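You operate a simulated robot arm through the tools that you are given. There is no shell and no other tool.

The job below is to be done with a simulated robot arm. You get a single attempt, and the scene is never put back.

Task
Count 75 seeds into the red sample tin with the seed counter.
Fine: Tin in the ring, tally zeroed first; latch the slide again and leave the tin there.

It is judged by the outcome, as a careful person would: the job done as asked, and still so three seconds after it is handed in. It fails if anything else is knocked over, pushed out of place, dropped, spilled or broken.

Robot
A 5-joint arm with a two-finger parallel gripper, fixed in place. Base frame: the origin is at the foot of the arm, x ahead of it, y to its left, z up. Units: mm, rad, N and s.
It reaches about 1134 mm from its shoulder. Its first joint turns from -2.601 to 2.601 rad. Payload 1.57 kg.
The tool frame sits at the grasp point between the pads (the TCP): z along the fingers, y along the line on which they close. The tips reach 30 mm beyond it. The gripper opens to 110 mm. The fingers are 24 mm wide and 12 mm thick; the gripper's body (48 by 112 mm) begins 78 mm behind the TCP.
Orientation is told as [roll, pitch, yaw] about the base's x, y, z axes, in that order, counted from this pose: with the fingers straight down and closing along the base's y, the tool's x points along the base's -x, its y along +y and its z along -z.

Tools
- The arm moves only by the tool move_arm. Its argument "deltas" is a list that holds one entry, the list of rows, each a list of 6 numbers: the shift along the tool's x, y, z in mm, then the turn, a rotation vector about the tool's x, y, z in rad. In form: [[[tx, ty, tz, ax, ay, az], ...]]. A call has 1 to 20 rows; each row is the pose to reach, as a shift and turn from the pose commanded when the call began, along the tool's axes at that moment. "hand" is the gripper command, from -1 (fully open) to 1 (shut), values between in proportion, set as the call begins (left out, the last holds). Each row takes 0.2 s and may step no farther than 50 mm and 0.15 rad from the row before; otherwise, or with a gripper value out of range, the whole call is refused. Where a pose cannot be reached the arm comes as near as it can. A force on the tool above 40 N (or 10 N above the force at the start of the call, whichever is more), or a blocked arm, ends the call early, and 0.2 s more pass. Each finger travels about 72 mm/s and halts on what it meets, pressing with about 35 N; the grip force reading is that of the motor and also rises with nothing between the fingers. The clock runs only during rows and for 0.2 s after the last one: add rows that repeat a pose to give the fingers time. It gives the time, the measured TCP pose, the force on the tool (base axes), the opening and the grip force at its end, in the units of the frame above (readings bear some noise), with the torque about the TCP (base axes, N m) and any sound that the robot's microphone picked up.
- Cameras (640 x 400 px; columns grow to the right, rows downward): "scene" is fixed at [399.1, 649.2, 1586.8]; the picture's right is [0.31, 0.95, 0.00], its down [0.86, -0.28, -0.43] and it looks along [-0.41, 0.13, -0.90] (base axes); focal length 322 px, centre (320, 200). "wrist" rides on the gripper at [70, 16, -141] in the tool frame; the picture's right is [-0.23, 0.97, 0.00], its down [-0.85, -0.20, -0.48] and it looks along [-0.47, -0.11, 0.88] (tool axes); focal length 222 px, centre (320, 200). There is no depth. A picture from a camera that has moved, and an enlarged one, comes with that camera's place and axes in the base frame and with its lens.
- camera(camera): a new picture of that camera. The clock stands still meanwhile.
- slide_trunk(by): slides the trunk up (or, below 0, down) by that many mm; the arm rides with it, the base frame stays. It gives what a move gives, with no picture.
- inspect(camera, box): a new picture of the part [left, top, right, bottom] of that camera's present view, enlarged. The clock stands still meanwhile.
- close_job(): hands the job in; it is judged then, once.

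Nothing tells you positions but the pictures and the camera data. Unless the task says otherwise, let go and move clear before handing in.

The tools are called after "Request:" as name(argument=value, ...) on one line, values as JSON. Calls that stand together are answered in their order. move_arm: Moves the arm, as the interface text tells. Its arguments: {"type":"object","properties":{"deltas":{"type":"array","items":{"type":"array","items":{"type":"array","items":{"type":"number"}}}},"hand":{"type":"number"}},"required":["deltas"]} The other tools are called the same way: slide_trunk (by) slides the trunk up or down; camera (camera) takes a picture; inspect (camera, box) takes an enlarged picture of a part of a camera's view; close_job () hands the job in.

At the start:

```text
time_s: 0.0
eef_pos: [110.6, 578.4, 1143.5]
ee_rot: [0.0, 0.0, 0.0]
wrist_force: [0.4, 0.4, 0.7]
torque: [0.01, -0.01, -0.01]
grip_width: 110.3
grip_force: 0.1
trunk travel left (down, up): [-876.0, 94.0]
```

scene: 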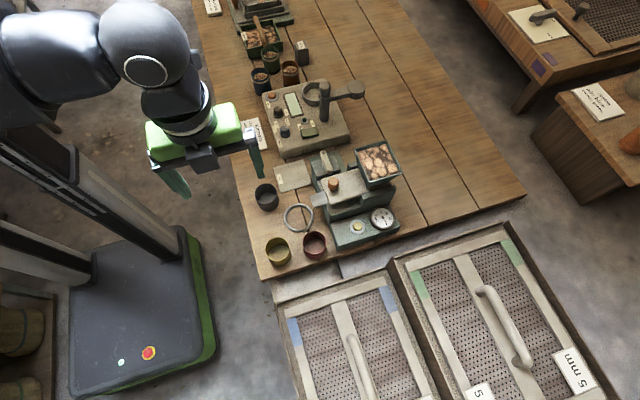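
wrist: 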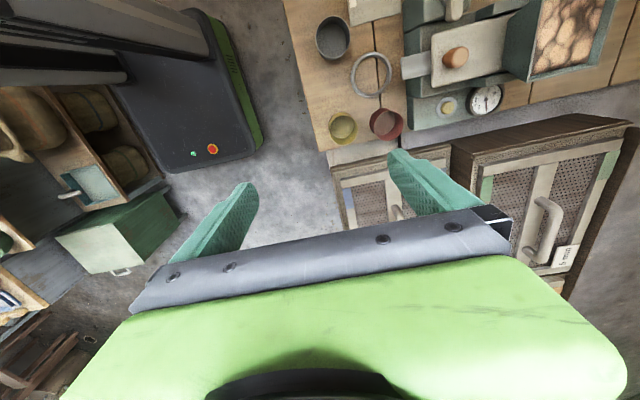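

I see a bench with a seed counter (hopper, slide, dial, ring) and three small tins near it: black, yellow and red. I'll enlarge the views before moving anything.

Request:
inspect(camera="scene", box=[240, 130, 420, 280])

Request:
inspect(camera="wrist", box=[300, 0, 620, 180])

Request:
inspect(camera="scene", box=[300, 170, 410, 260])

```text
2.67 times, centred on (330, 205) of scene
camera zoom: at [399.1, 649.2, 1586.8], right [0.31, 0.95, 0.0], down [0.86, -0.28, -0.43], along [-0.41, 0.13, -0.9], focal length 859 px, centre (293, 187)
```

zoom: 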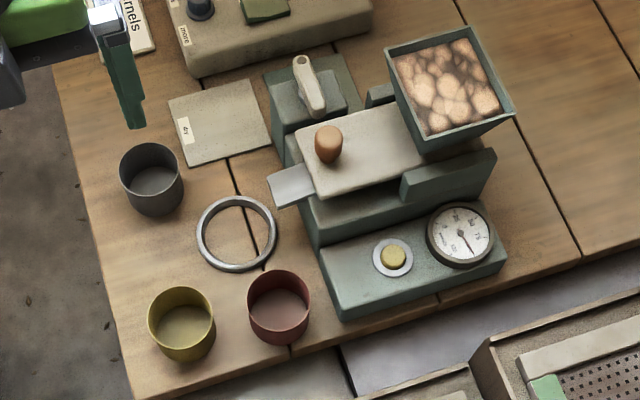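

```text
2.00 times, centred on (460, 90) of wrist
camera zoom: at [40.5, 596.2, 1285.1], right [0.23, 0.97, 0.0], down [0.85, -0.2, 0.48], along [0.47, -0.11, -0.88], focal length 444 px, centre (40, 420)
```

zoom: 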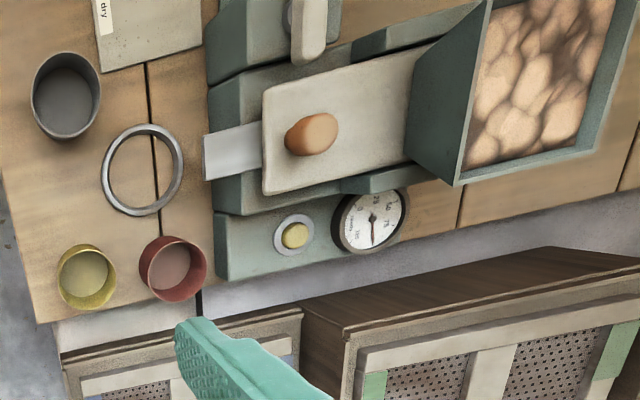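

```text
4.44 times, centred on (355, 215) of scene
camera zoom: at [399.1, 649.2, 1586.8], right [0.31, 0.95, 0.0], down [0.86, -0.28, -0.43], along [-0.41, 0.13, -0.9], focal length 1432 px, centre (164, 133)
```

zoom: 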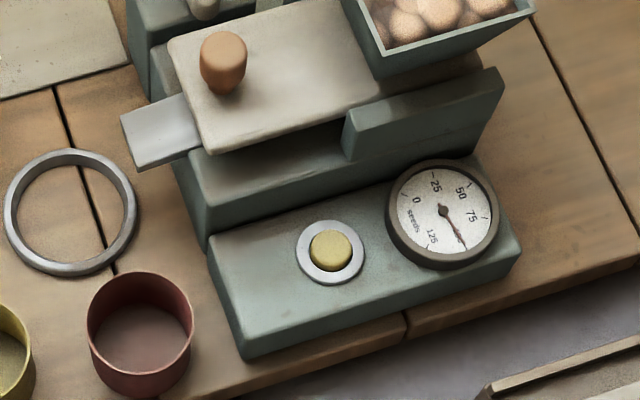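

The bench top is at about z=785, the red tin near (166, 707), the ring near (63, 694) and the counter's slide near z=845. I'll turn the wrist camera toward the counter for a closer look, staying high.

Request:
move_arm(deltas=[[[4, -1, 12, 0, 0, -0.131], [8, -2, 24, 0, 0, -0.262], [12, -2, 36, 0, 0, -0.393], [16, -3, 48, 0, 0, -0.524], [20, -4, 60, 0, 0, -0.654], [25, -4, 72, 0, 0, -0.785], [29, -5, 84, 0, 0, -0.916], [33, -6, 96, 0, 0, -1.047], [37, -6, 108, 0, 0, -1.178], [42, -7, 120, 0, 0, -1.309], [46, -8, 130, 0, 0, -1.44], [50, -8, 140, 0, 0, -1.571], [50, -8, 140, 0, 0, -1.571]]])

Request:
camera(camera="wrist")

Request:
camera(camera="scene")

```text
time_s: 2.8
eef_pos: [62.4, 574.9, 1144.1]
ee_rot: [0.001, 0.001, 1.575]
wrist_force: [-0.6, -0.3, 1.2]
torque: [-0.03, 0.0, 0.01]
grip_width: 109.9
grip_force: 0.1
out of reach, approached as far as the arm can: row 1, 2, 3, 4, 5, 6, 7, 8, 9, 10, 11, 12, 13
trunk travel left (down, up): [-876.0, 94.0]
```

```text
taken
camera wrist: at [45.1, 505.7, 1285.1], right [-0.97, 0.23, 0.0], down [0.2, 0.86, 0.48], along [0.11, 0.47, -0.88], focal length 222 px, centre (320, 200)
```

wrist: 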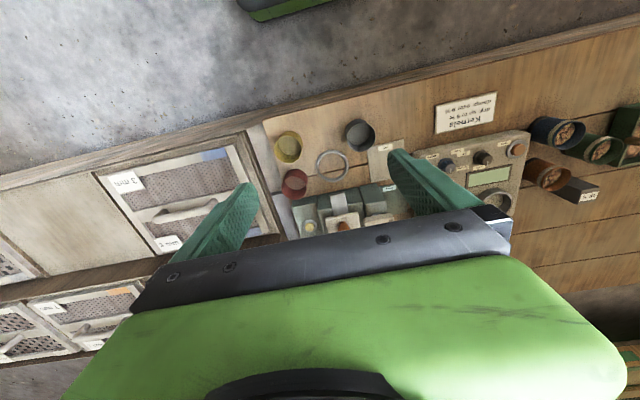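

```text
taken
```

scene: 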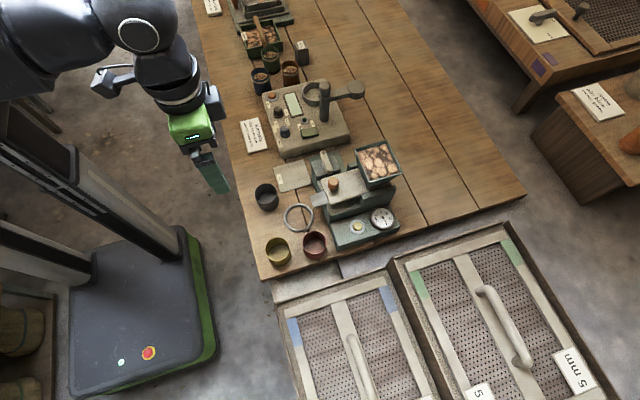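

The arm can't go lower at this trunk height, so the trunk has to come down. I'll lower it part way and look again.

Request:
slide_trunk(by=-150)

Request:
camera(camera="wrist")

Request:
camera(camera="scene")

```text
time_s: 4.5
eef_pos: [62.4, 574.0, 993.2]
ee_rot: [0.001, 0.0, 1.57]
wrist_force: [-0.3, -0.7, -0.9]
torque: [-0.02, -0.05, 0.0]
grip_width: 109.8
grip_force: 0.0
trunk travel left (down, up): [-726.0, 244.0]
```

```text
taken
camera wrist: at [45.2, 505.6, 1135.2], right [-0.97, 0.23, 0.0], down [0.2, 0.86, 0.48], along [0.11, 0.47, -0.88], focal length 222 px, centre (320, 200)
```

wrist: 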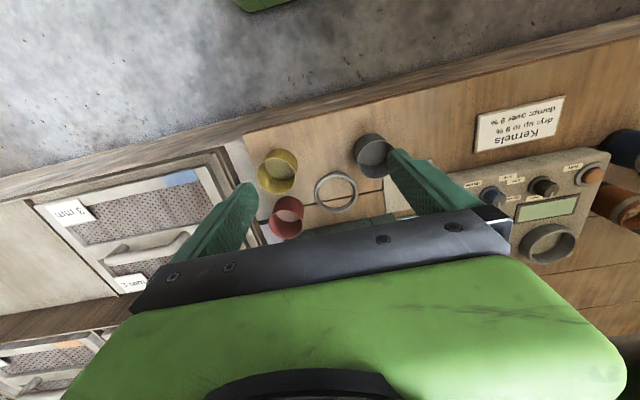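

```text
taken
```

scene: 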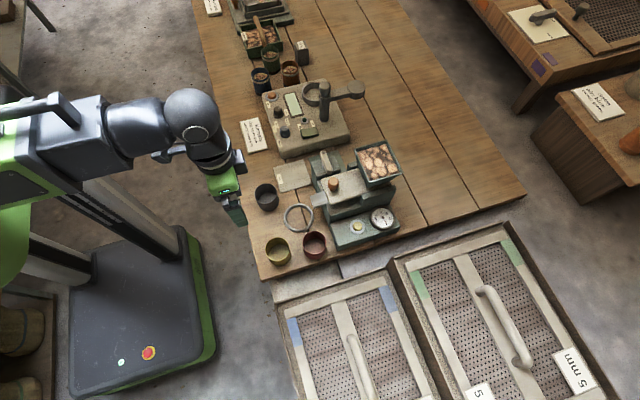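

I'm moving out over the counter, above hopper height, to see it from above.

Request:
move_arm(deltas=[[[0, 0, -40, 0, 0, 0], [-40, 0, -50, 0, 0, 0], [-80, 0, -50, 0, 0, 0], [-120, 0, -50, 0, 0, 0], [-160, 0, -50, 0, 0, 0], [-200, 0, -50, 0, 0, 0], [-215, 0, -50, 0, 0, 0], [-215, 0, -50, 0, 0, 0]]])

Request:
camera(camera="wrist")

```text
time_s: 6.3
eef_pos: [63.3, 787.5, 992.5]
ee_rot: [0.0, 0.002, 1.57]
wrist_force: [-0.1, -0.1, -0.3]
torque: [-0.05, -0.03, 0.02]
grip_width: 110.0
grip_force: 0.1
out of reach, approached as far as the arm can: row 1, 2, 3, 4, 5, 6, 7, 8
trunk travel left (down, up): [-726.0, 244.0]
```

```text
taken
camera wrist: at [45.9, 718.5, 1135.1], right [-0.97, 0.23, 0.0], down [0.2, 0.86, 0.48], along [0.11, 0.47, -0.88], focal length 222 px, centre (320, 200)
```

wrist: 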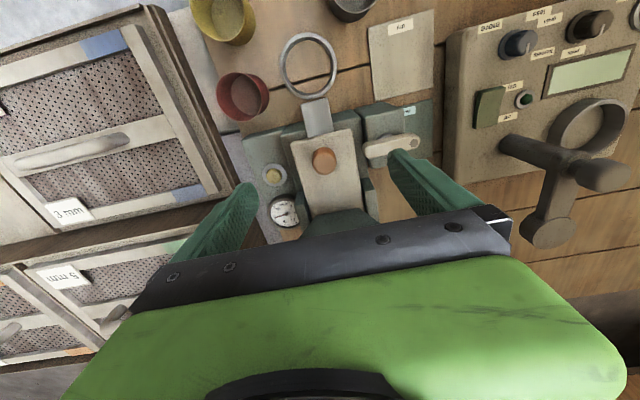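

The counter is in view: zero button, dial, knobbed slide, and a lever with a label. I'll zoom in, and also test whether the arm can move vertically.

Request:
inspect(camera="wrist", box=[180, 20, 460, 240])

Request:
inspect(camera="wrist", box=[250, 80, 430, 220])

Request:
move_arm(deltas=[[[0, 0, -15, 0, 0, 0], [0, 0, -15, 0, 0, 0]]])

```text
1.82 times, centred on (320, 130) of wrist
camera zoom: at [45.9, 718.5, 1135.1], right [-0.97, 0.23, 0.0], down [0.2, 0.86, 0.48], along [0.11, 0.47, -0.88], focal length 404 px, centre (320, 327)
```

zoom: 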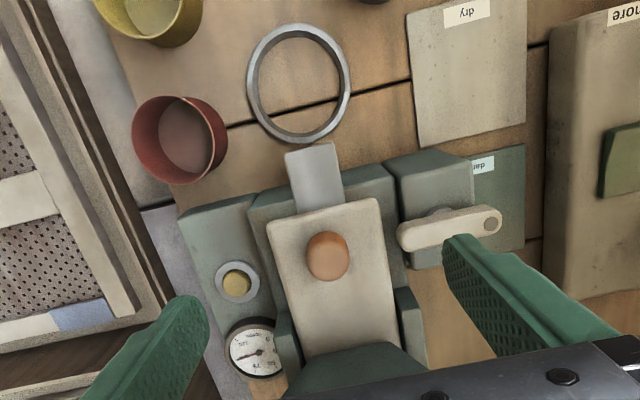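

```text
2.86 times, centred on (340, 150) of wrist
camera zoom: at [45.9, 718.5, 1135.1], right [-0.97, 0.23, 0.0], down [0.2, 0.86, 0.48], along [0.11, 0.47, -0.88], focal length 635 px, centre (263, 343)
```

zoom: 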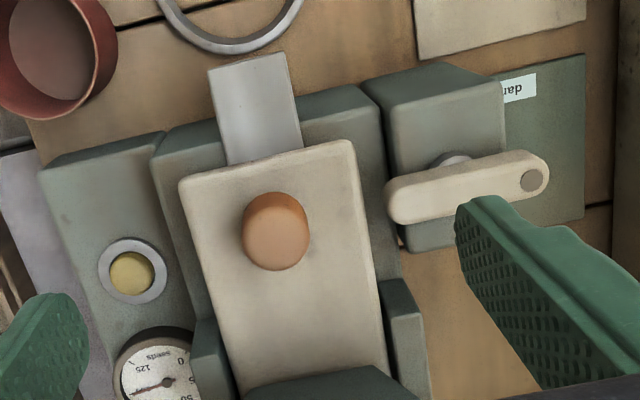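

```text
time_s: 7.0
eef_pos: [63.5, 786.5, 992.2]
ee_rot: [0.0, 0.0, 1.57]
wrist_force: [0.4, -0.2, 0.2]
torque: [0.01, -0.01, 0.02]
grip_width: 109.8
grip_force: 0.0
out of reach, approached as far as the arm can: row 1, 2
trunk travel left (down, up): [-726.0, 244.0]
```

Vertical motion evidently comes only from the trunk. I'll look at the latch lever more closely from the scene camera.

Request:
inspect(camera="scene", box=[300, 140, 360, 190])

Request:
inspect(camera="wrist", box=[330, 90, 440, 180])

Request:
camera(camera="scene")

```text
8.00 times, centred on (330, 165) of scene
camera zoom: at [399.1, 649.2, 1586.8], right [0.31, 0.95, 0.0], down [0.86, -0.28, -0.43], along [-0.41, 0.13, -0.9], focal length 2577 px, centre (240, 480)
```

zoom: 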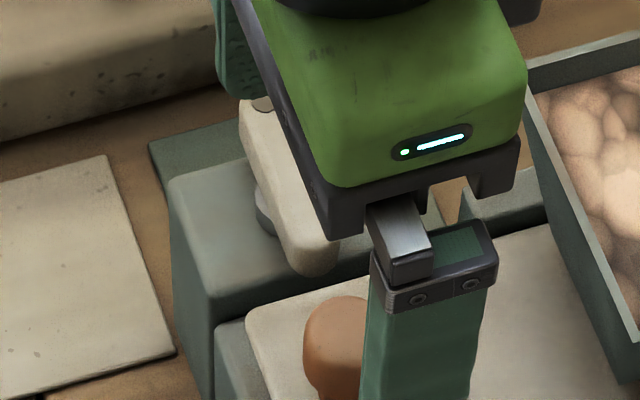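

```text
4.44 times, centred on (385, 135) of wrist
camera zoom: at [46.0, 718.4, 1135.1], right [-0.97, 0.23, 0.0], down [0.2, 0.86, 0.48], along [0.11, 0.47, -0.88], focal length 987 px, centre (31, 489)
```

zoom: 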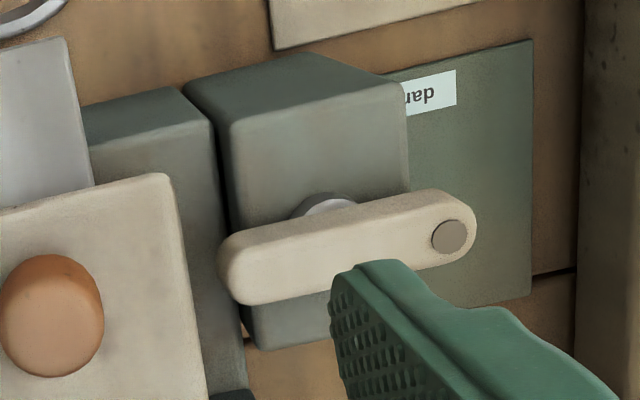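

```text
taken
```

scene: 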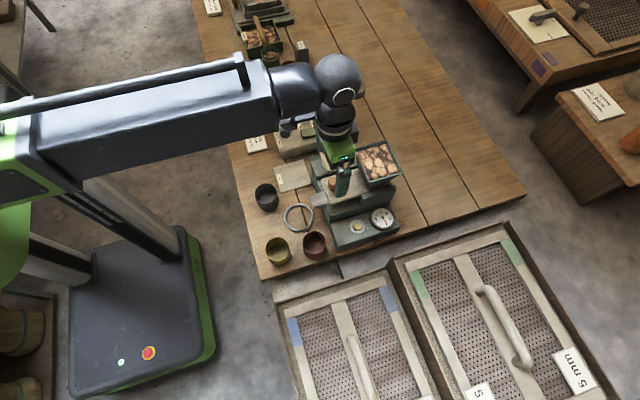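

The lever sits at about (-11, 795, 900) beside the slide, and the knob's top is near (59, 792, 917). I'll back off and spin the tool so I can tilt it and look at the mechanism from the front.

Request:
move_arm(deltas=[[[20, 0, 0, 0, 0, 0.15], [40, 0, 0, 0, 0, 0.3], [60, 0, 0, 0, 0, 0.45], [80, 0, 0, 0, 0, 0.6], [100, 0, 0, 0, 0, 0.75], [120, 0, 0, 0, 0, 0.9], [140, 0, 0, 0, 0, 1.05], [160, 0, 0, 0, 0, 1.2], [180, 0, 0, 0, 0, 1.35], [190, 0, 0, 0, 0, 1.5], [190, 0, 0, 0, 0, 1.65], [190, 0, 0, 0, 0, 1.8], [190, 0, 0, 0, 0, 1.95], [190, 0, 0, 0, 0, 2.1], [190, 0, 0, 0, 0, 2.25], [190, 0, 0, 0, 0, 2.4], [190, 0, 0, 0, 0, 2.55], [190, 0, 0, 0, 0, 2.7], [190, 0, 0, 0, 0, 2.85], [190, 0, 0, 0, 0, 3.0]]])

Request:
move_arm(deltas=[[[0, 0, 0, 0, 0, 0.14], [0, 0, 0, 0, 0, 0.14]]])

Request:
move_arm(deltas=[[[0, 0, 0, 0, 0.1, 0], [0, 0, 0, 0, 0.2, 0], [0, 0, -5, 0, 0.3, 0], [0, 0, -10, 0, 0.4, 0], [0, 0, -10, 0, 0.4, 0]]])

Request:
camera(camera="wrist")

```text
time_s: 11.2
eef_pos: [62.8, 597.9, 992.3]
ee_rot: [0.0, 0.0, -1.433]
wrist_force: [0.6, -0.1, 0.3]
torque: [-0.01, 0.03, 0.0]
grip_width: 109.9
grip_force: 0.1
trunk travel left (down, up): [-726.0, 244.0]
```

```text
time_s: 11.8
eef_pos: [76.7, 595.4, 992.4]
ee_rot: [-0.004, 0.001, -1.486]
wrist_force: [0.3, -0.9, -0.2]
torque: [-0.02, 0.02, -0.03]
grip_width: 110.0
grip_force: 0.0
out of reach, approached as far as the arm can: row 1, 2
trunk travel left (down, up): [-726.0, 244.0]
```

```text
time_s: 12.9
eef_pos: [77.6, 615.0, 1011.0]
ee_rot: [-0.005, 0.4, -1.489]
wrist_force: [-0.9, -0.4, 0.4]
torque: [0.01, -0.02, -0.01]
grip_width: 109.9
grip_force: 0.1
out of reach, approached as far as the arm can: row 2, 3, 4, 5
trunk travel left (down, up): [-726.0, 244.0]
```

```text
taken
camera wrist: at [94.4, 626.2, 1169.8], right [0.99, -0.13, -0.09], down [-0.12, -0.99, 0.11], along [-0.11, -0.1, -0.99], focal length 222 px, centre (320, 200)
```

wrist: 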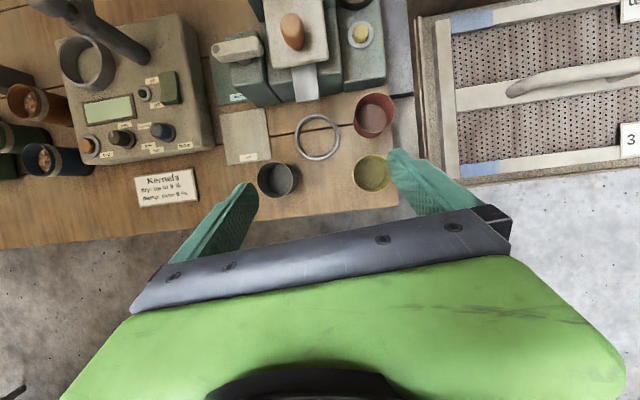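

The spin has a limit near here, but the tilt works. I'll tilt further and lower the trunk for a frontal view.

Request:
move_arm(deltas=[[[3, 0, -15, 0, 0.1, 0], [6, 0, -30, 0, 0.2, 0], [9, 0, -45, 0, 0.3, 0], [12, 0, -60, 0, 0.4, 0], [15, 0, -75, 0, 0.5, 0], [17, 0, -91, 0, 0.6, 0], [17, 0, -91, 0, 0.6, 0]]])

Request:
slide_trunk(by=-160)

Request:
camera(camera="wrist")

Request:
inspect(camera="wrist", box=[160, 0, 420, 180])

Request:
camera(camera="scene")

```text
time_s: 14.6
eef_pos: [102.1, 719.1, 1103.1]
ee_rot: [-0.008, 1.001, -1.496]
wrist_force: [0.2, 0.6, -0.4]
torque: [0.02, 0.01, 0.03]
grip_width: 109.9
grip_force: 0.1
out of reach, approached as far as the arm can: row 1, 2, 3, 4, 5, 6, 7
trunk travel left (down, up): [-726.0, 244.0]
```

```text
time_s: 16.4
eef_pos: [102.7, 718.9, 942.0]
ee_rot: [-0.008, 0.998, -1.493]
wrist_force: [0.3, 1.1, 0.1]
torque: [0.02, 0.01, -0.01]
grip_width: 109.9
grip_force: 0.1
trunk travel left (down, up): [-566.0, 404.0]
```

```text
taken
camera wrist: at [124.7, 640.1, 1078.1], right [0.98, -0.04, -0.2], down [-0.13, -0.88, -0.46], along [-0.15, 0.48, -0.87], focal length 222 px, centre (320, 200)
```

wrist: 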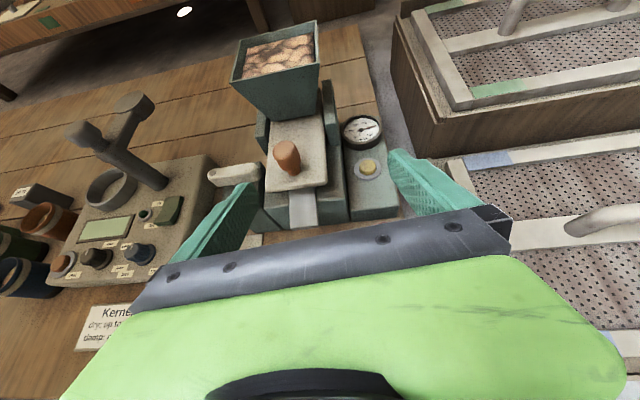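

```text
2.22 times, centred on (290, 90) of wrist
camera zoom: at [124.7, 640.1, 1078.1], right [0.98, -0.04, -0.2], down [-0.13, -0.88, -0.46], along [-0.15, 0.48, -0.87], focal length 494 px, centre (387, 444)
```

zoom: 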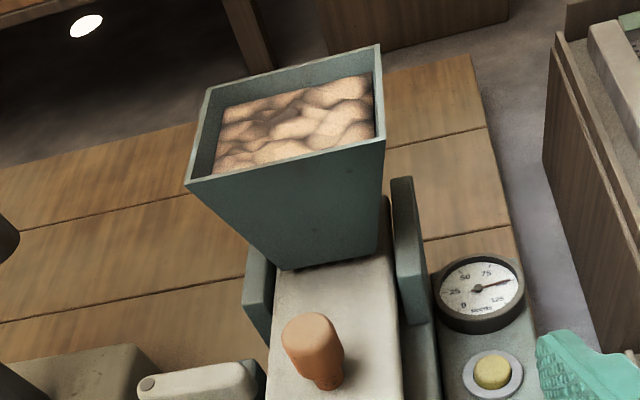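

```text
taken
```

scene: 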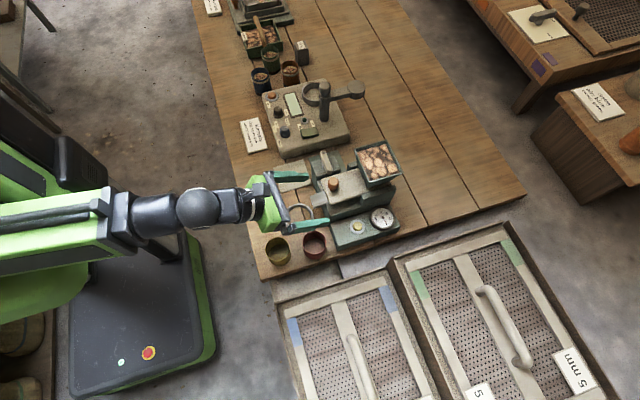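

I'm pulling back about 110 mm so the gripper doesn't hide the lever and slide.

Request:
move_arm(deltas=[[[-15, 0, -23, 0, 0, 0], [-30, 0, -46, 0, 0, 0], [-45, 0, -70, 0, 0, 0], [-59, 0, -92, 0, 0, 0], [-59, 0, -92, 0, 0, 0]]])

Request:
camera(camera="wrist")

Request:
inspect(camera="wrist", box=[180, 0, 440, 180])

Request:
inspect(camera="wrist", box=[220, 40, 360, 140])

```text
time_s: 17.6
eef_pos: [132.5, 713.6, 941.4]
ee_rot: [-0.009, 0.995, -1.493]
wrist_force: [-0.1, 0.5, 0.0]
torque: [-0.04, 0.01, 0.0]
grip_width: 110.0
grip_force: 0.0
out of reach, approached as far as the arm can: row 1, 2, 3, 4, 5
trunk travel left (down, up): [-566.0, 404.0]
```

```text
taken
camera wrist: at [155.9, 635.0, 1077.8], right [0.98, -0.04, -0.2], down [-0.13, -0.88, -0.46], along [-0.15, 0.47, -0.87], focal length 222 px, centre (320, 200)
```

wrist: 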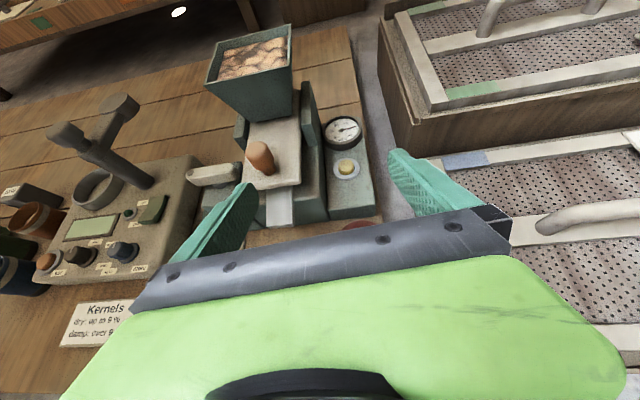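

```text
2.22 times, centred on (310, 90) of wrist
camera zoom: at [155.9, 635.0, 1077.8], right [0.98, -0.04, -0.2], down [-0.13, -0.88, -0.46], along [-0.15, 0.47, -0.87], focal length 494 px, centre (342, 444)
```

zoom: 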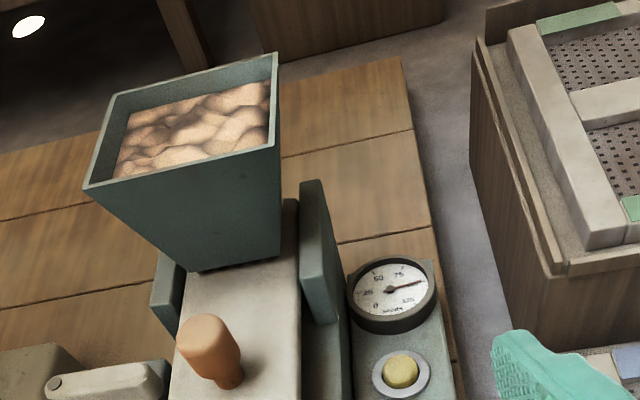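

```text
4.00 times, centred on (290, 90) of wrist
camera zoom: at [155.9, 635.0, 1077.8], right [0.98, -0.04, -0.2], down [-0.13, -0.88, -0.46], along [-0.15, 0.47, -0.87], focal length 888 px, centre (440, 640)
```

zoom: 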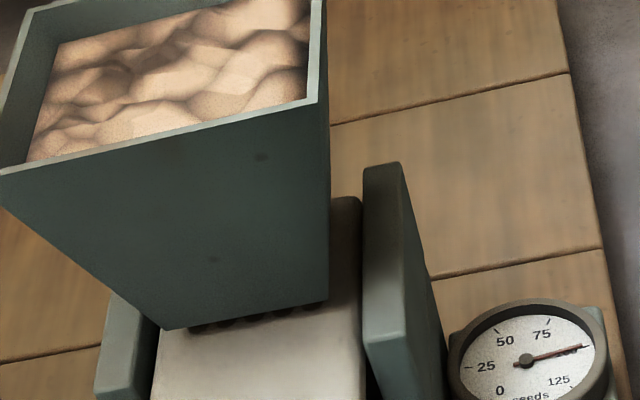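

The arm's minimum extension limits how far it can pull back. I'll raise the trunk slightly and swing toward x≈0 to look straight at the lever.

Request:
slide_trunk(by=50)

Request:
move_arm(deltas=[[[-5, -30, -8, 0, 0, 0], [-8, -60, -12, 0, 0, 0], [-10, -90, -15, 0, 0, 0], [-10, -120, -15, 0, 0, 0], [-10, -150, -15, 0, 0, 0], [-10, -150, -15, 0, 0, 0]]])

Request:
camera(camera="wrist")

Request:
inspect(camera="wrist", box=[250, 60, 410, 180])

```text
time_s: 18.5
eef_pos: [132.3, 712.8, 991.8]
ee_rot: [-0.008, 0.997, -1.494]
wrist_force: [-0.9, -0.2, -0.3]
torque: [0.0, 0.0, -0.02]
grip_width: 110.0
grip_force: 0.0
trunk travel left (down, up): [-616.0, 354.0]
```

```text
time_s: 19.9
eef_pos: [24.1, 724.0, 990.7]
ee_rot: [-0.01, 0.996, -1.491]
wrist_force: [0.2, 0.0, 0.3]
torque: [-0.01, 0.02, 0.0]
grip_width: 110.1
grip_force: 0.1
out of reach, approached as far as the arm can: row 1, 2, 3, 4, 5, 6
trunk travel left (down, up): [-616.0, 354.0]
```

```text
taken
camera wrist: at [46.7, 644.8, 1127.6], right [0.98, -0.04, -0.2], down [-0.13, -0.88, -0.46], along [-0.16, 0.47, -0.87], focal length 222 px, centre (320, 200)
```

wrist: 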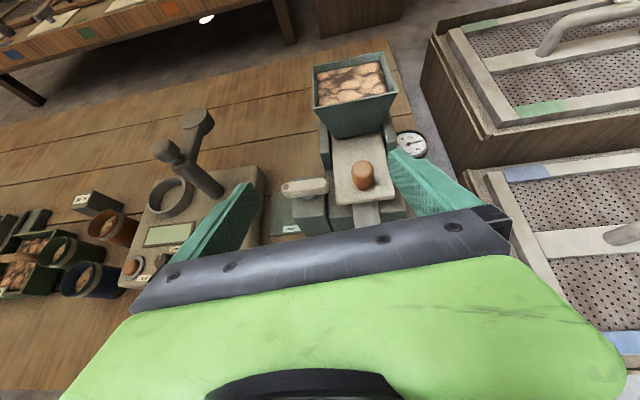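

```text
3.33 times, centred on (330, 120) of wrist
camera zoom: at [46.7, 644.8, 1127.6], right [0.98, -0.04, -0.2], down [-0.13, -0.88, -0.46], along [-0.16, 0.47, -0.87], focal length 740 px, centre (287, 467)
```

zoom: 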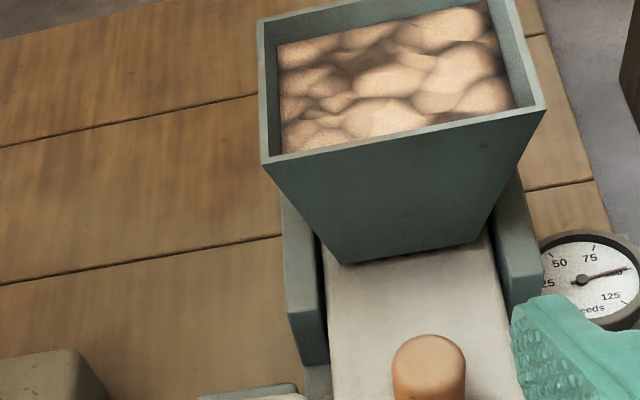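

I'll zoom a bit lower in that view to catch the lever and the front of the slide.

Request:
inspect(camera="wrist", box=[260, 140, 420, 240])

Request:
inspect(camera="wrist", box=[270, 165, 350, 235])

```text
4.00 times, centred on (340, 190) of wrist
camera zoom: at [46.7, 644.8, 1127.6], right [0.98, -0.04, -0.2], down [-0.13, -0.88, -0.46], along [-0.16, 0.47, -0.87], focal length 888 px, centre (240, 240)
```

zoom: 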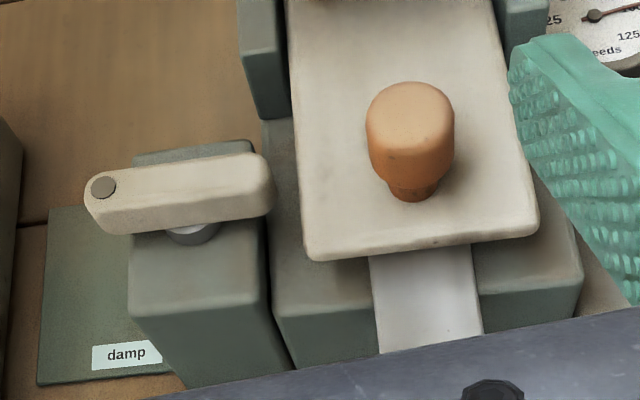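

```text
5.71 times, centred on (310, 200) of wrist
camera zoom: at [46.7, 644.8, 1127.6], right [0.98, -0.04, -0.2], down [-0.13, -0.88, -0.46], along [-0.16, 0.47, -0.87], focal length 1269 px, centre (377, 200)
```

zoom: 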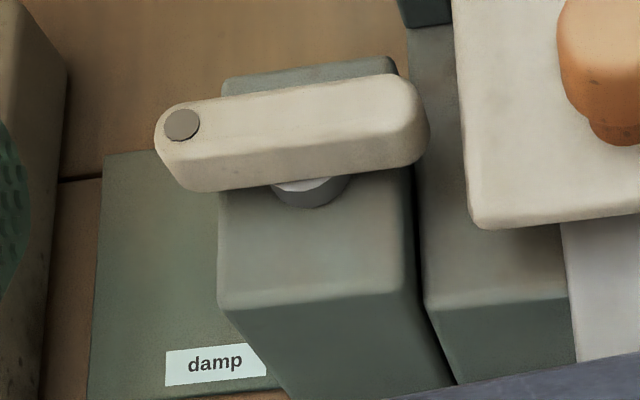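

The latch lever is a thick bar on a post, with one end close beside the slide plate. Now I'll bring the tool upright again, turn it to yaw +90 and get a top view of the tins for the grasp.

Request:
slide_trunk(by=110)

Request:
move_arm(deltas=[[[-16, 0, -4, 0, -0.1, 0], [-32, 0, -8, 0, -0.2, 0], [-48, 0, -12, 0, -0.3, 0], [-64, 0, -16, 0, -0.4, 0], [-80, 0, -20, 0, -0.5, 0], [-96, 0, -24, 0, -0.6, 0], [-112, 0, -29, 0, -0.7, 0], [-128, 0, -33, 0, -0.8, 0], [-144, 0, -37, 0, -0.9, 0], [-157, 0, -42, 0, -0.996, 0], [-157, 0, -42, 0, -0.996, 0]]])

Request:
move_arm(deltas=[[[0, 0, 0, 0, 0, -0.15], [0, 0, 0, 0, 0, -0.3], [0, 0, 0, 0, 0, -0.45], [0, 0, 0, 0, 0, -0.6], [0, 0, 0, 0, 0, -0.75], [0, 0, 0, 0, 0, -0.9], [0, 0, 0, 0, 0, -1.05], [0, 0, 0, 0, 0, -1.2], [0, 0, 0, 0, 0, -1.35], [0, 0, 0, 0, 0, -1.5], [0, 0, 0, 0, 0, -1.65], [0, 0, 0, 0, 0, -1.8], [0, 0, 0, 0, 0, -1.95], [0, 0, 0, 0, 0, -2.1], [0, 0, 0, 0, 0, -2.25], [0, 0, 0, 0, 0, -2.4], [0, 0, 0, 0, 0, -2.55], [0, 0, 0, 0, 0, -2.7], [0, 0, 0, 0, 0, -2.85], [0, 0, 0, 0, 0, -3.0]]])

Request:
camera(camera="wrist")

```text
time_s: 21.3
eef_pos: [23.7, 723.8, 1102.1]
ee_rot: [-0.011, 0.996, -1.493]
wrist_force: [-0.4, 0.3, -0.4]
torque: [0.0, -0.03, 0.01]
grip_width: 109.9
grip_force: 0.1
trunk travel left (down, up): [-726.0, 244.0]
```

```text
time_s: 23.7
eef_pos: [60.1, 602.6, 992.8]
ee_rot: [-0.015, 0.0, -1.46]
wrist_force: [-0.1, 0.5, -0.6]
torque: [0.02, -0.03, 0.0]
grip_width: 110.0
grip_force: 0.1
out of reach, approached as far as the arm can: row 1, 2, 3, 4, 5, 6, 7, 8, 9, 10, 11
trunk travel left (down, up): [-726.0, 244.0]
```

```text
time_s: 27.9
eef_pos: [58.3, 602.6, 992.8]
ee_rot: [0.005, 0.003, 1.52]
wrist_force: [-0.3, 0.2, 0.1]
torque: [0.0, 0.0, 0.01]
grip_width: 110.0
grip_force: 0.1
trunk travel left (down, up): [-726.0, 244.0]
```

```text
taken
camera wrist: at [38.8, 533.9, 1135.3], right [-0.96, 0.28, 0.01], down [0.25, 0.84, 0.48], along [0.13, 0.46, -0.88], focal length 222 px, centre (320, 200)
```

wrist: 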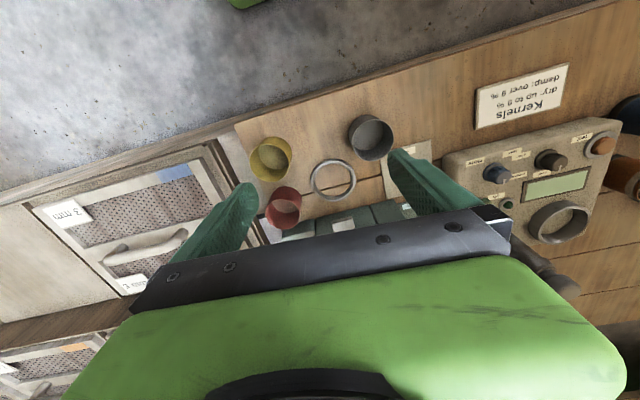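

I'm moving so the wrist camera sits directly above the tins, to measure them and the ring.

Request:
move_arm(deltas=[[[-35, -20, 0, 0, 0, -0.01], [-70, -40, 0, 0, 0, -0.02], [-105, -60, 0, 0, 0, -0.03], [-140, -80, 0, 0, 0, -0.04], [-173, -101, 0, 0, 0, -0.05], [-173, -101, 0, 0, 0, -0.05]]])

Request:
camera(camera="wrist")

Request:
inspect(camera="wrist", box=[240, 0, 480, 160])

Request:
inspect(camera="scene", box=[250, 170, 350, 270])

```text
time_s: 29.3
eef_pos: [171.4, 769.3, 992.8]
ee_rot: [0.005, 0.002, 1.566]
wrist_force: [0.1, 0.1, -0.6]
torque: [0.01, 0.01, -0.05]
grip_width: 110.1
grip_force: 0.0
trunk travel left (down, up): [-726.0, 244.0]
```

```text
taken
camera wrist: at [154.1, 699.7, 1135.3], right [-0.97, 0.23, 0.01], down [0.21, 0.85, 0.48], along [0.11, 0.47, -0.88], focal length 222 px, centre (320, 200)
```

wrist: 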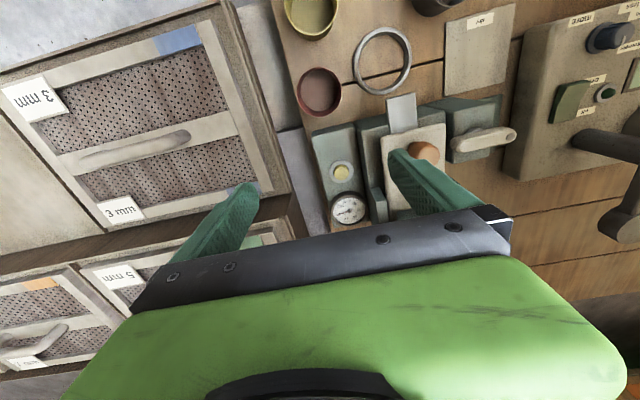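

```text
2.50 times, centred on (360, 80) of wrist
camera zoom: at [154.1, 699.7, 1135.3], right [-0.97, 0.23, 0.01], down [0.21, 0.85, 0.48], along [0.11, 0.47, -0.88], focal length 555 px, centre (220, 500)
```

zoom: 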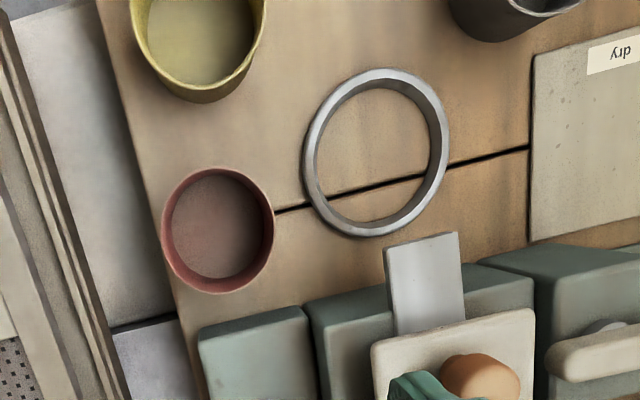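

```text
4.00 times, centred on (300, 220) of scene
camera zoom: at [399.1, 649.2, 1586.8], right [0.31, 0.95, 0.0], down [0.86, -0.28, -0.43], along [-0.41, 0.13, -0.9], focal length 1288 px, centre (400, 120)
```

zoom: 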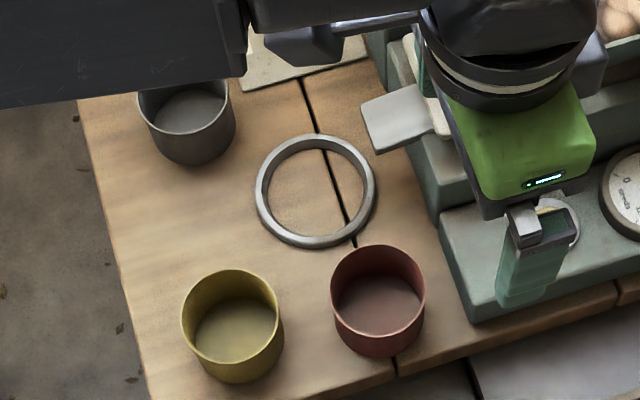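

The red tin is at about (159, 714), 58 mm wide with its rim near z=826. The ring is at (69, 698) with about 65 mm inside. I'll move above the tin, half close the fingers and check alignment.

Request:
move_arm(deltas=[[[28, 6, 0, 0, 0, 0], [55.8, 11.8, 0, 0, 0, 0], [55.8, 11.8, 0, 0, 0, 0], [55.8, 11.8, 0, 0, 0, 0]]], hand=-0.38)

Request:
slide_trunk(by=-90)

Request:
camera(camera="wrist")

Request:
inspect(camera="scene", box=[250, 170, 370, 270])

```text
time_s: 30.3
eef_pos: [157.7, 712.6, 993.5]
ee_rot: [0.005, 0.0, 1.568]
wrist_force: [-0.6, -0.2, 0.3]
torque: [-0.01, 0.0, 0.02]
grip_width: 75.6
grip_force: 0.0
trunk travel left (down, up): [-726.0, 244.0]
```

```text
time_s: 31.6
eef_pos: [157.1, 712.6, 903.6]
ee_rot: [0.004, -0.001, 1.567]
wrist_force: [0.6, 0.3, -0.4]
torque: [0.0, 0.0, 0.01]
grip_width: 75.9
grip_force: 0.0
trunk travel left (down, up): [-636.0, 334.0]
```

```text
taken
camera wrist: at [140.9, 644.2, 1045.3], right [-0.97, 0.23, 0.01], down [0.21, 0.85, 0.48], along [0.11, 0.47, -0.88], focal length 222 px, centre (320, 200)
```

wrist: 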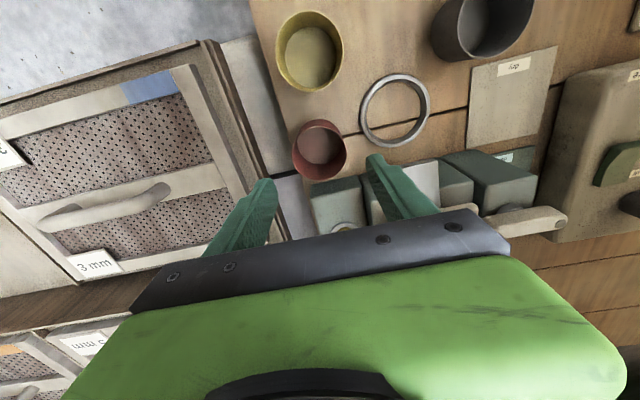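

```text
4.00 times, centred on (310, 220) of scene
camera zoom: at [399.1, 649.2, 1586.8], right [0.31, 0.95, 0.0], down [0.86, -0.28, -0.43], along [-0.41, 0.13, -0.9], focal length 1288 px, centre (360, 120)
```

zoom: 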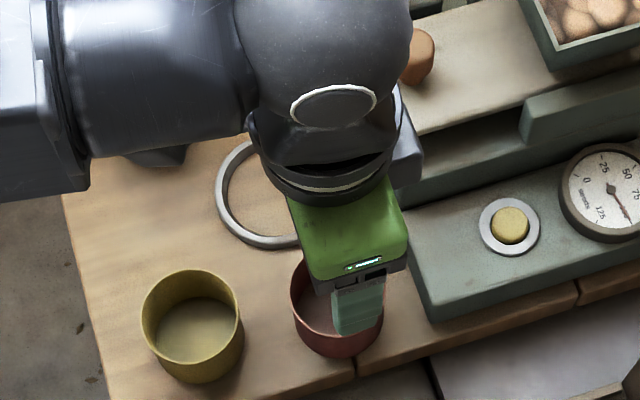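

I'll zoom in to refine the tin's position before going down.

Request:
inspect(camera="wrist", box=[260, 100, 420, 200])

Request:
inspect(camera="scene", box=[310, 225, 360, 265])

```text
4.00 times, centred on (340, 150) of wrist
camera zoom: at [140.9, 644.2, 1045.3], right [-0.97, 0.23, 0.01], down [0.21, 0.85, 0.48], along [0.11, 0.47, -0.88], focal length 888 px, centre (240, 400)
```

zoom: 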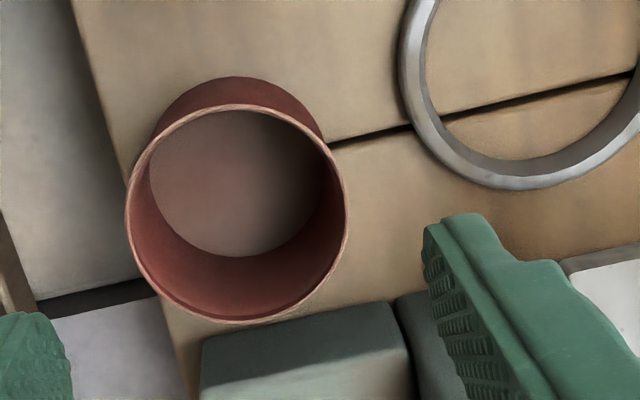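

```text
10.00 times, centred on (335, 245) of scene
camera zoom: at [399.1, 649.2, 1586.8], right [0.31, 0.95, 0.0], down [0.86, -0.28, -0.43], along [-0.41, 0.13, -0.9], focal length 3221 px, centre (170, -250)
```

zoom: 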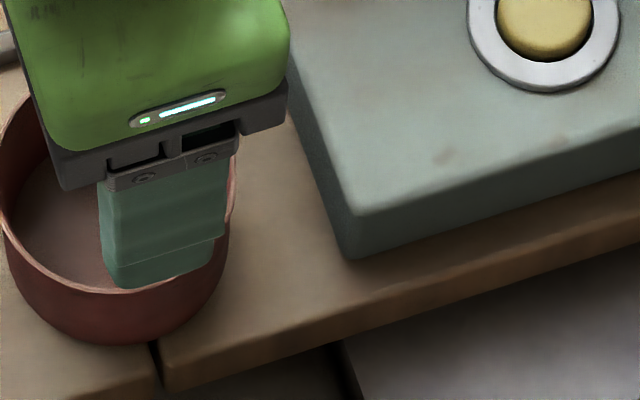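

Request:
inspect(camera="wrist", box=[300, 50, 460, 150])

Request:
inspect(camera="wrist", box=[240, 0, 480, 160])

```text
4.00 times, centred on (380, 100) of wrist
camera zoom: at [140.9, 644.2, 1045.3], right [-0.97, 0.23, 0.01], down [0.21, 0.85, 0.48], along [0.11, 0.47, -0.88], focal length 888 px, centre (80, 600)
```

zoom: 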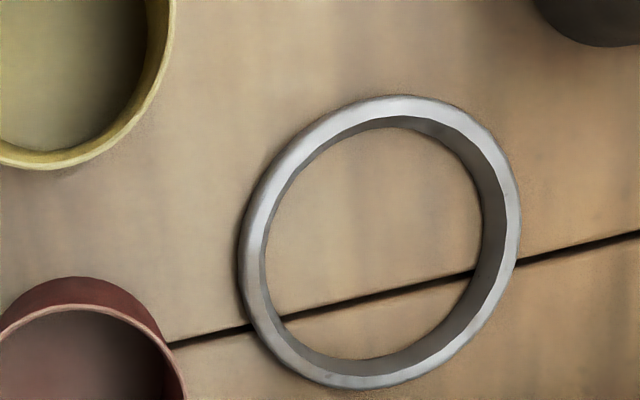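

```text
2.50 times, centred on (360, 80) of wrist
camera zoom: at [140.9, 644.2, 1045.3], right [-0.97, 0.23, 0.01], down [0.21, 0.85, 0.48], along [0.11, 0.47, -0.88], focal length 555 px, centre (220, 500)
```

zoom: 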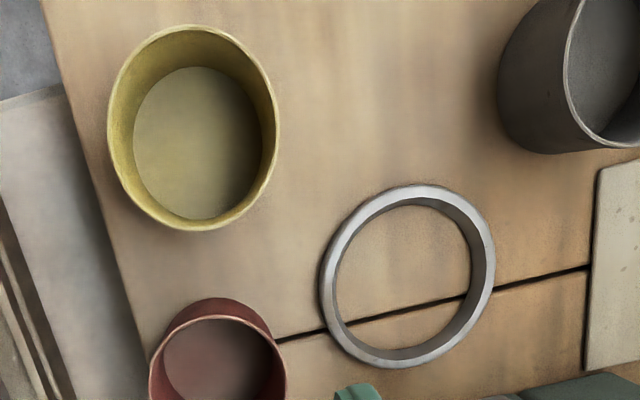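

Combining the views, the bench is closer to z≈762, the rim is at about 808 and the tin's centre is about (159, 714). I'll make a small correction and step down.

Request:
move_arm(deltas=[[[-1.4, -1.5, 0, 0, 0, 0], [-1.4, -1.5, 0, 0, 0, 0]]])

Request:
slide_trunk(by=-55)

Request:
inspect(camera="wrist", box=[220, 80, 440, 240])

Request:
inspect(camera="scene", box=[290, 215, 370, 275])

```text
time_s: 32.2
eef_pos: [159.8, 713.8, 903.2]
ee_rot: [0.006, 0.0, 1.566]
wrist_force: [-0.2, -0.9, 0.0]
torque: [-0.01, -0.03, -0.02]
grip_width: 75.9
grip_force: 0.0
trunk travel left (down, up): [-636.0, 334.0]
```

```text
time_s: 33.1
eef_pos: [159.6, 714.3, 849.4]
ee_rot: [0.005, 0.0, 1.567]
wrist_force: [-0.2, 1.0, 0.4]
torque: [-0.03, 0.01, -0.03]
grip_width: 75.8
grip_force: 0.1
trunk travel left (down, up): [-581.0, 389.0]
```

```text
2.50 times, centred on (330, 160) of wrist
camera zoom: at [142.8, 645.6, 990.3], right [-0.97, 0.23, 0.01], down [0.21, 0.85, 0.48], along [0.11, 0.47, -0.88], focal length 555 px, centre (295, 300)
```

zoom: 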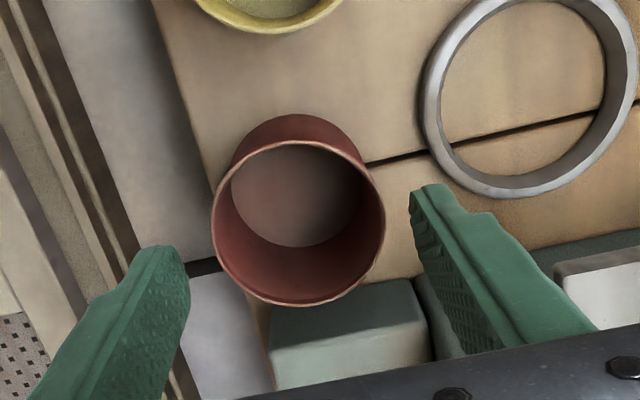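

```text
6.67 times, centred on (330, 245) of scene
camera zoom: at [399.1, 649.2, 1586.8], right [0.31, 0.95, 0.0], down [0.86, -0.28, -0.43], along [-0.41, 0.13, -0.9], focal length 2147 px, centre (253, -100)
```

zoom: 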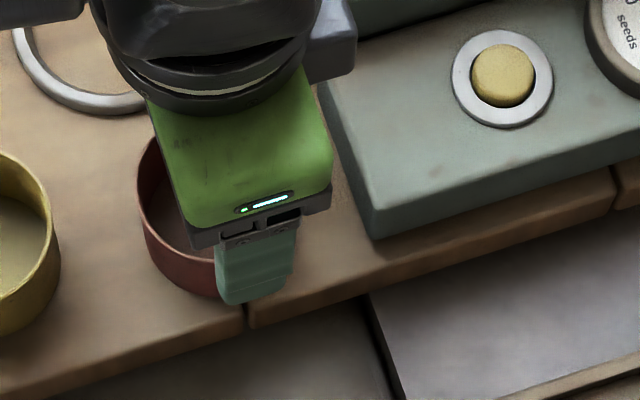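

The fingers straddle the tin well. I'll go down 35 mm and grip it gently.

Request:
slide_trunk(by=-35)

Request:
inspect(camera="wrist", box=[220, 80, 440, 240])

```text
time_s: 33.9
eef_pos: [159.9, 715.4, 814.3]
ee_rot: [0.005, 0.0, 1.566]
wrist_force: [0.2, 0.1, 0.0]
torque: [-0.04, 0.03, 0.01]
grip_width: 75.6
grip_force: 0.1
trunk travel left (down, up): [-546.0, 424.0]
```

```text
2.50 times, centred on (330, 160) of wrist
camera zoom: at [142.8, 645.6, 955.3], right [-0.97, 0.23, 0.01], down [0.21, 0.85, 0.48], along [0.11, 0.47, -0.88], focal length 555 px, centre (295, 300)
```

zoom: 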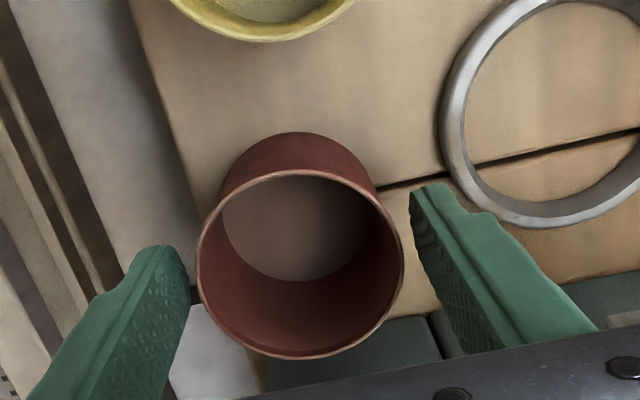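

Alignment is good, so I'm closing on the tin now.

Request:
move_arm(deltas=[[[0, 0, 0, 0, 0, 0], [0, 0, 0, 0, 0, 0], [0, 0, 0, 0, 0, 0]]], hand=0.2)

Request:
inspect(camera="wrist", box=[220, 80, 440, 240])

```text
time_s: 34.7
eef_pos: [161.1, 714.6, 812.9]
ee_rot: [0.005, 0.0, 1.569]
wrist_force: [0.3, 0.1, 0.1]
torque: [0.0, -0.01, -0.01]
grip_width: 58.7
grip_force: 34.7
trunk travel left (down, up): [-546.0, 424.0]
```

```text
2.50 times, centred on (330, 160) of wrist
camera zoom: at [142.8, 645.7, 955.2], right [-0.97, 0.23, 0.01], down [0.21, 0.85, 0.48], along [0.11, 0.46, -0.88], focal length 555 px, centre (295, 300)
```

zoom: 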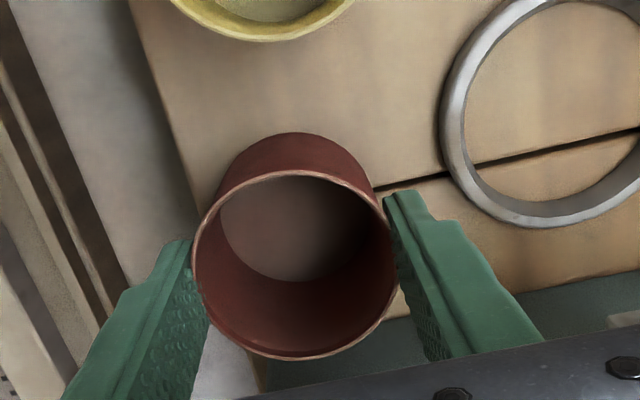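

The tin is gripped at 58.7 mm. I'll lift it clear of the ring's height and carry it over to the ring.

Request:
slide_trunk(by=35)

Request:
move_arm(deltas=[[[4, 24, 0, 0, 0, 0], [8, 48, 0, 0, 0, 0], [12, 72, 0, 0, 0, 0], [15, 95, 0, 0, 0, 0], [15, 95, 0, 0, 0, 0], [15, 95, 0, 0, 0, 0]]])

Request:
inspect(camera="wrist", box=[220, 80, 440, 240])

Request:
inspect(camera="scene", box=[260, 185, 360, 255])

```text
time_s: 35.5
eef_pos: [159.5, 714.7, 848.0]
ee_rot: [0.004, 0.001, 1.567]
wrist_force: [-0.4, -0.5, -0.4]
torque: [0.0, 0.03, -0.02]
grip_width: 44.1
grip_force: 0.2
trunk travel left (down, up): [-581.0, 389.0]
```

```text
time_s: 36.9
eef_pos: [65.5, 699.4, 847.4]
ee_rot: [0.004, -0.002, 1.567]
wrist_force: [0.3, 0.5, -0.2]
torque: [-0.03, 0.0, -0.04]
grip_width: 43.9
grip_force: 0.1
trunk travel left (down, up): [-581.0, 389.0]
```

```text
2.50 times, centred on (330, 160) of wrist
camera zoom: at [48.5, 630.7, 990.2], right [-0.97, 0.23, 0.01], down [0.21, 0.85, 0.48], along [0.11, 0.46, -0.88], focal length 555 px, centre (295, 300)
```

zoom: 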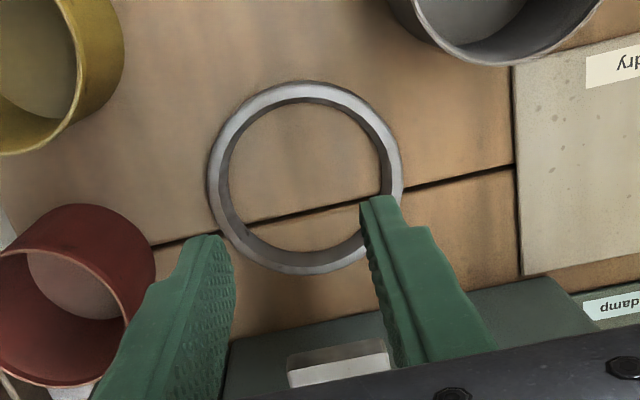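

```text
5.71 times, centred on (310, 220) of scene
camera zoom: at [399.1, 649.2, 1586.8], right [0.31, 0.95, 0.0], down [0.86, -0.28, -0.43], along [-0.41, 0.13, -0.9], focal length 1840 px, centre (377, 86)
```

zoom: 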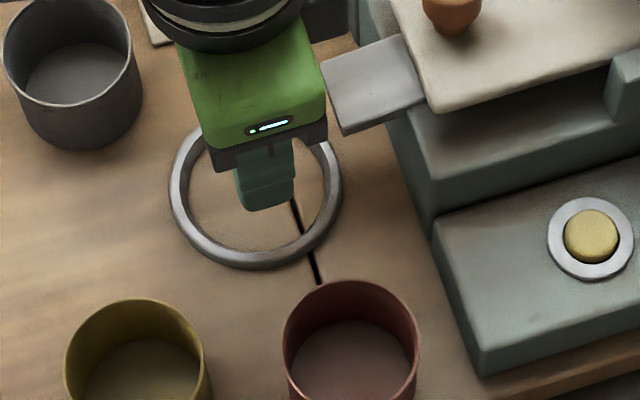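

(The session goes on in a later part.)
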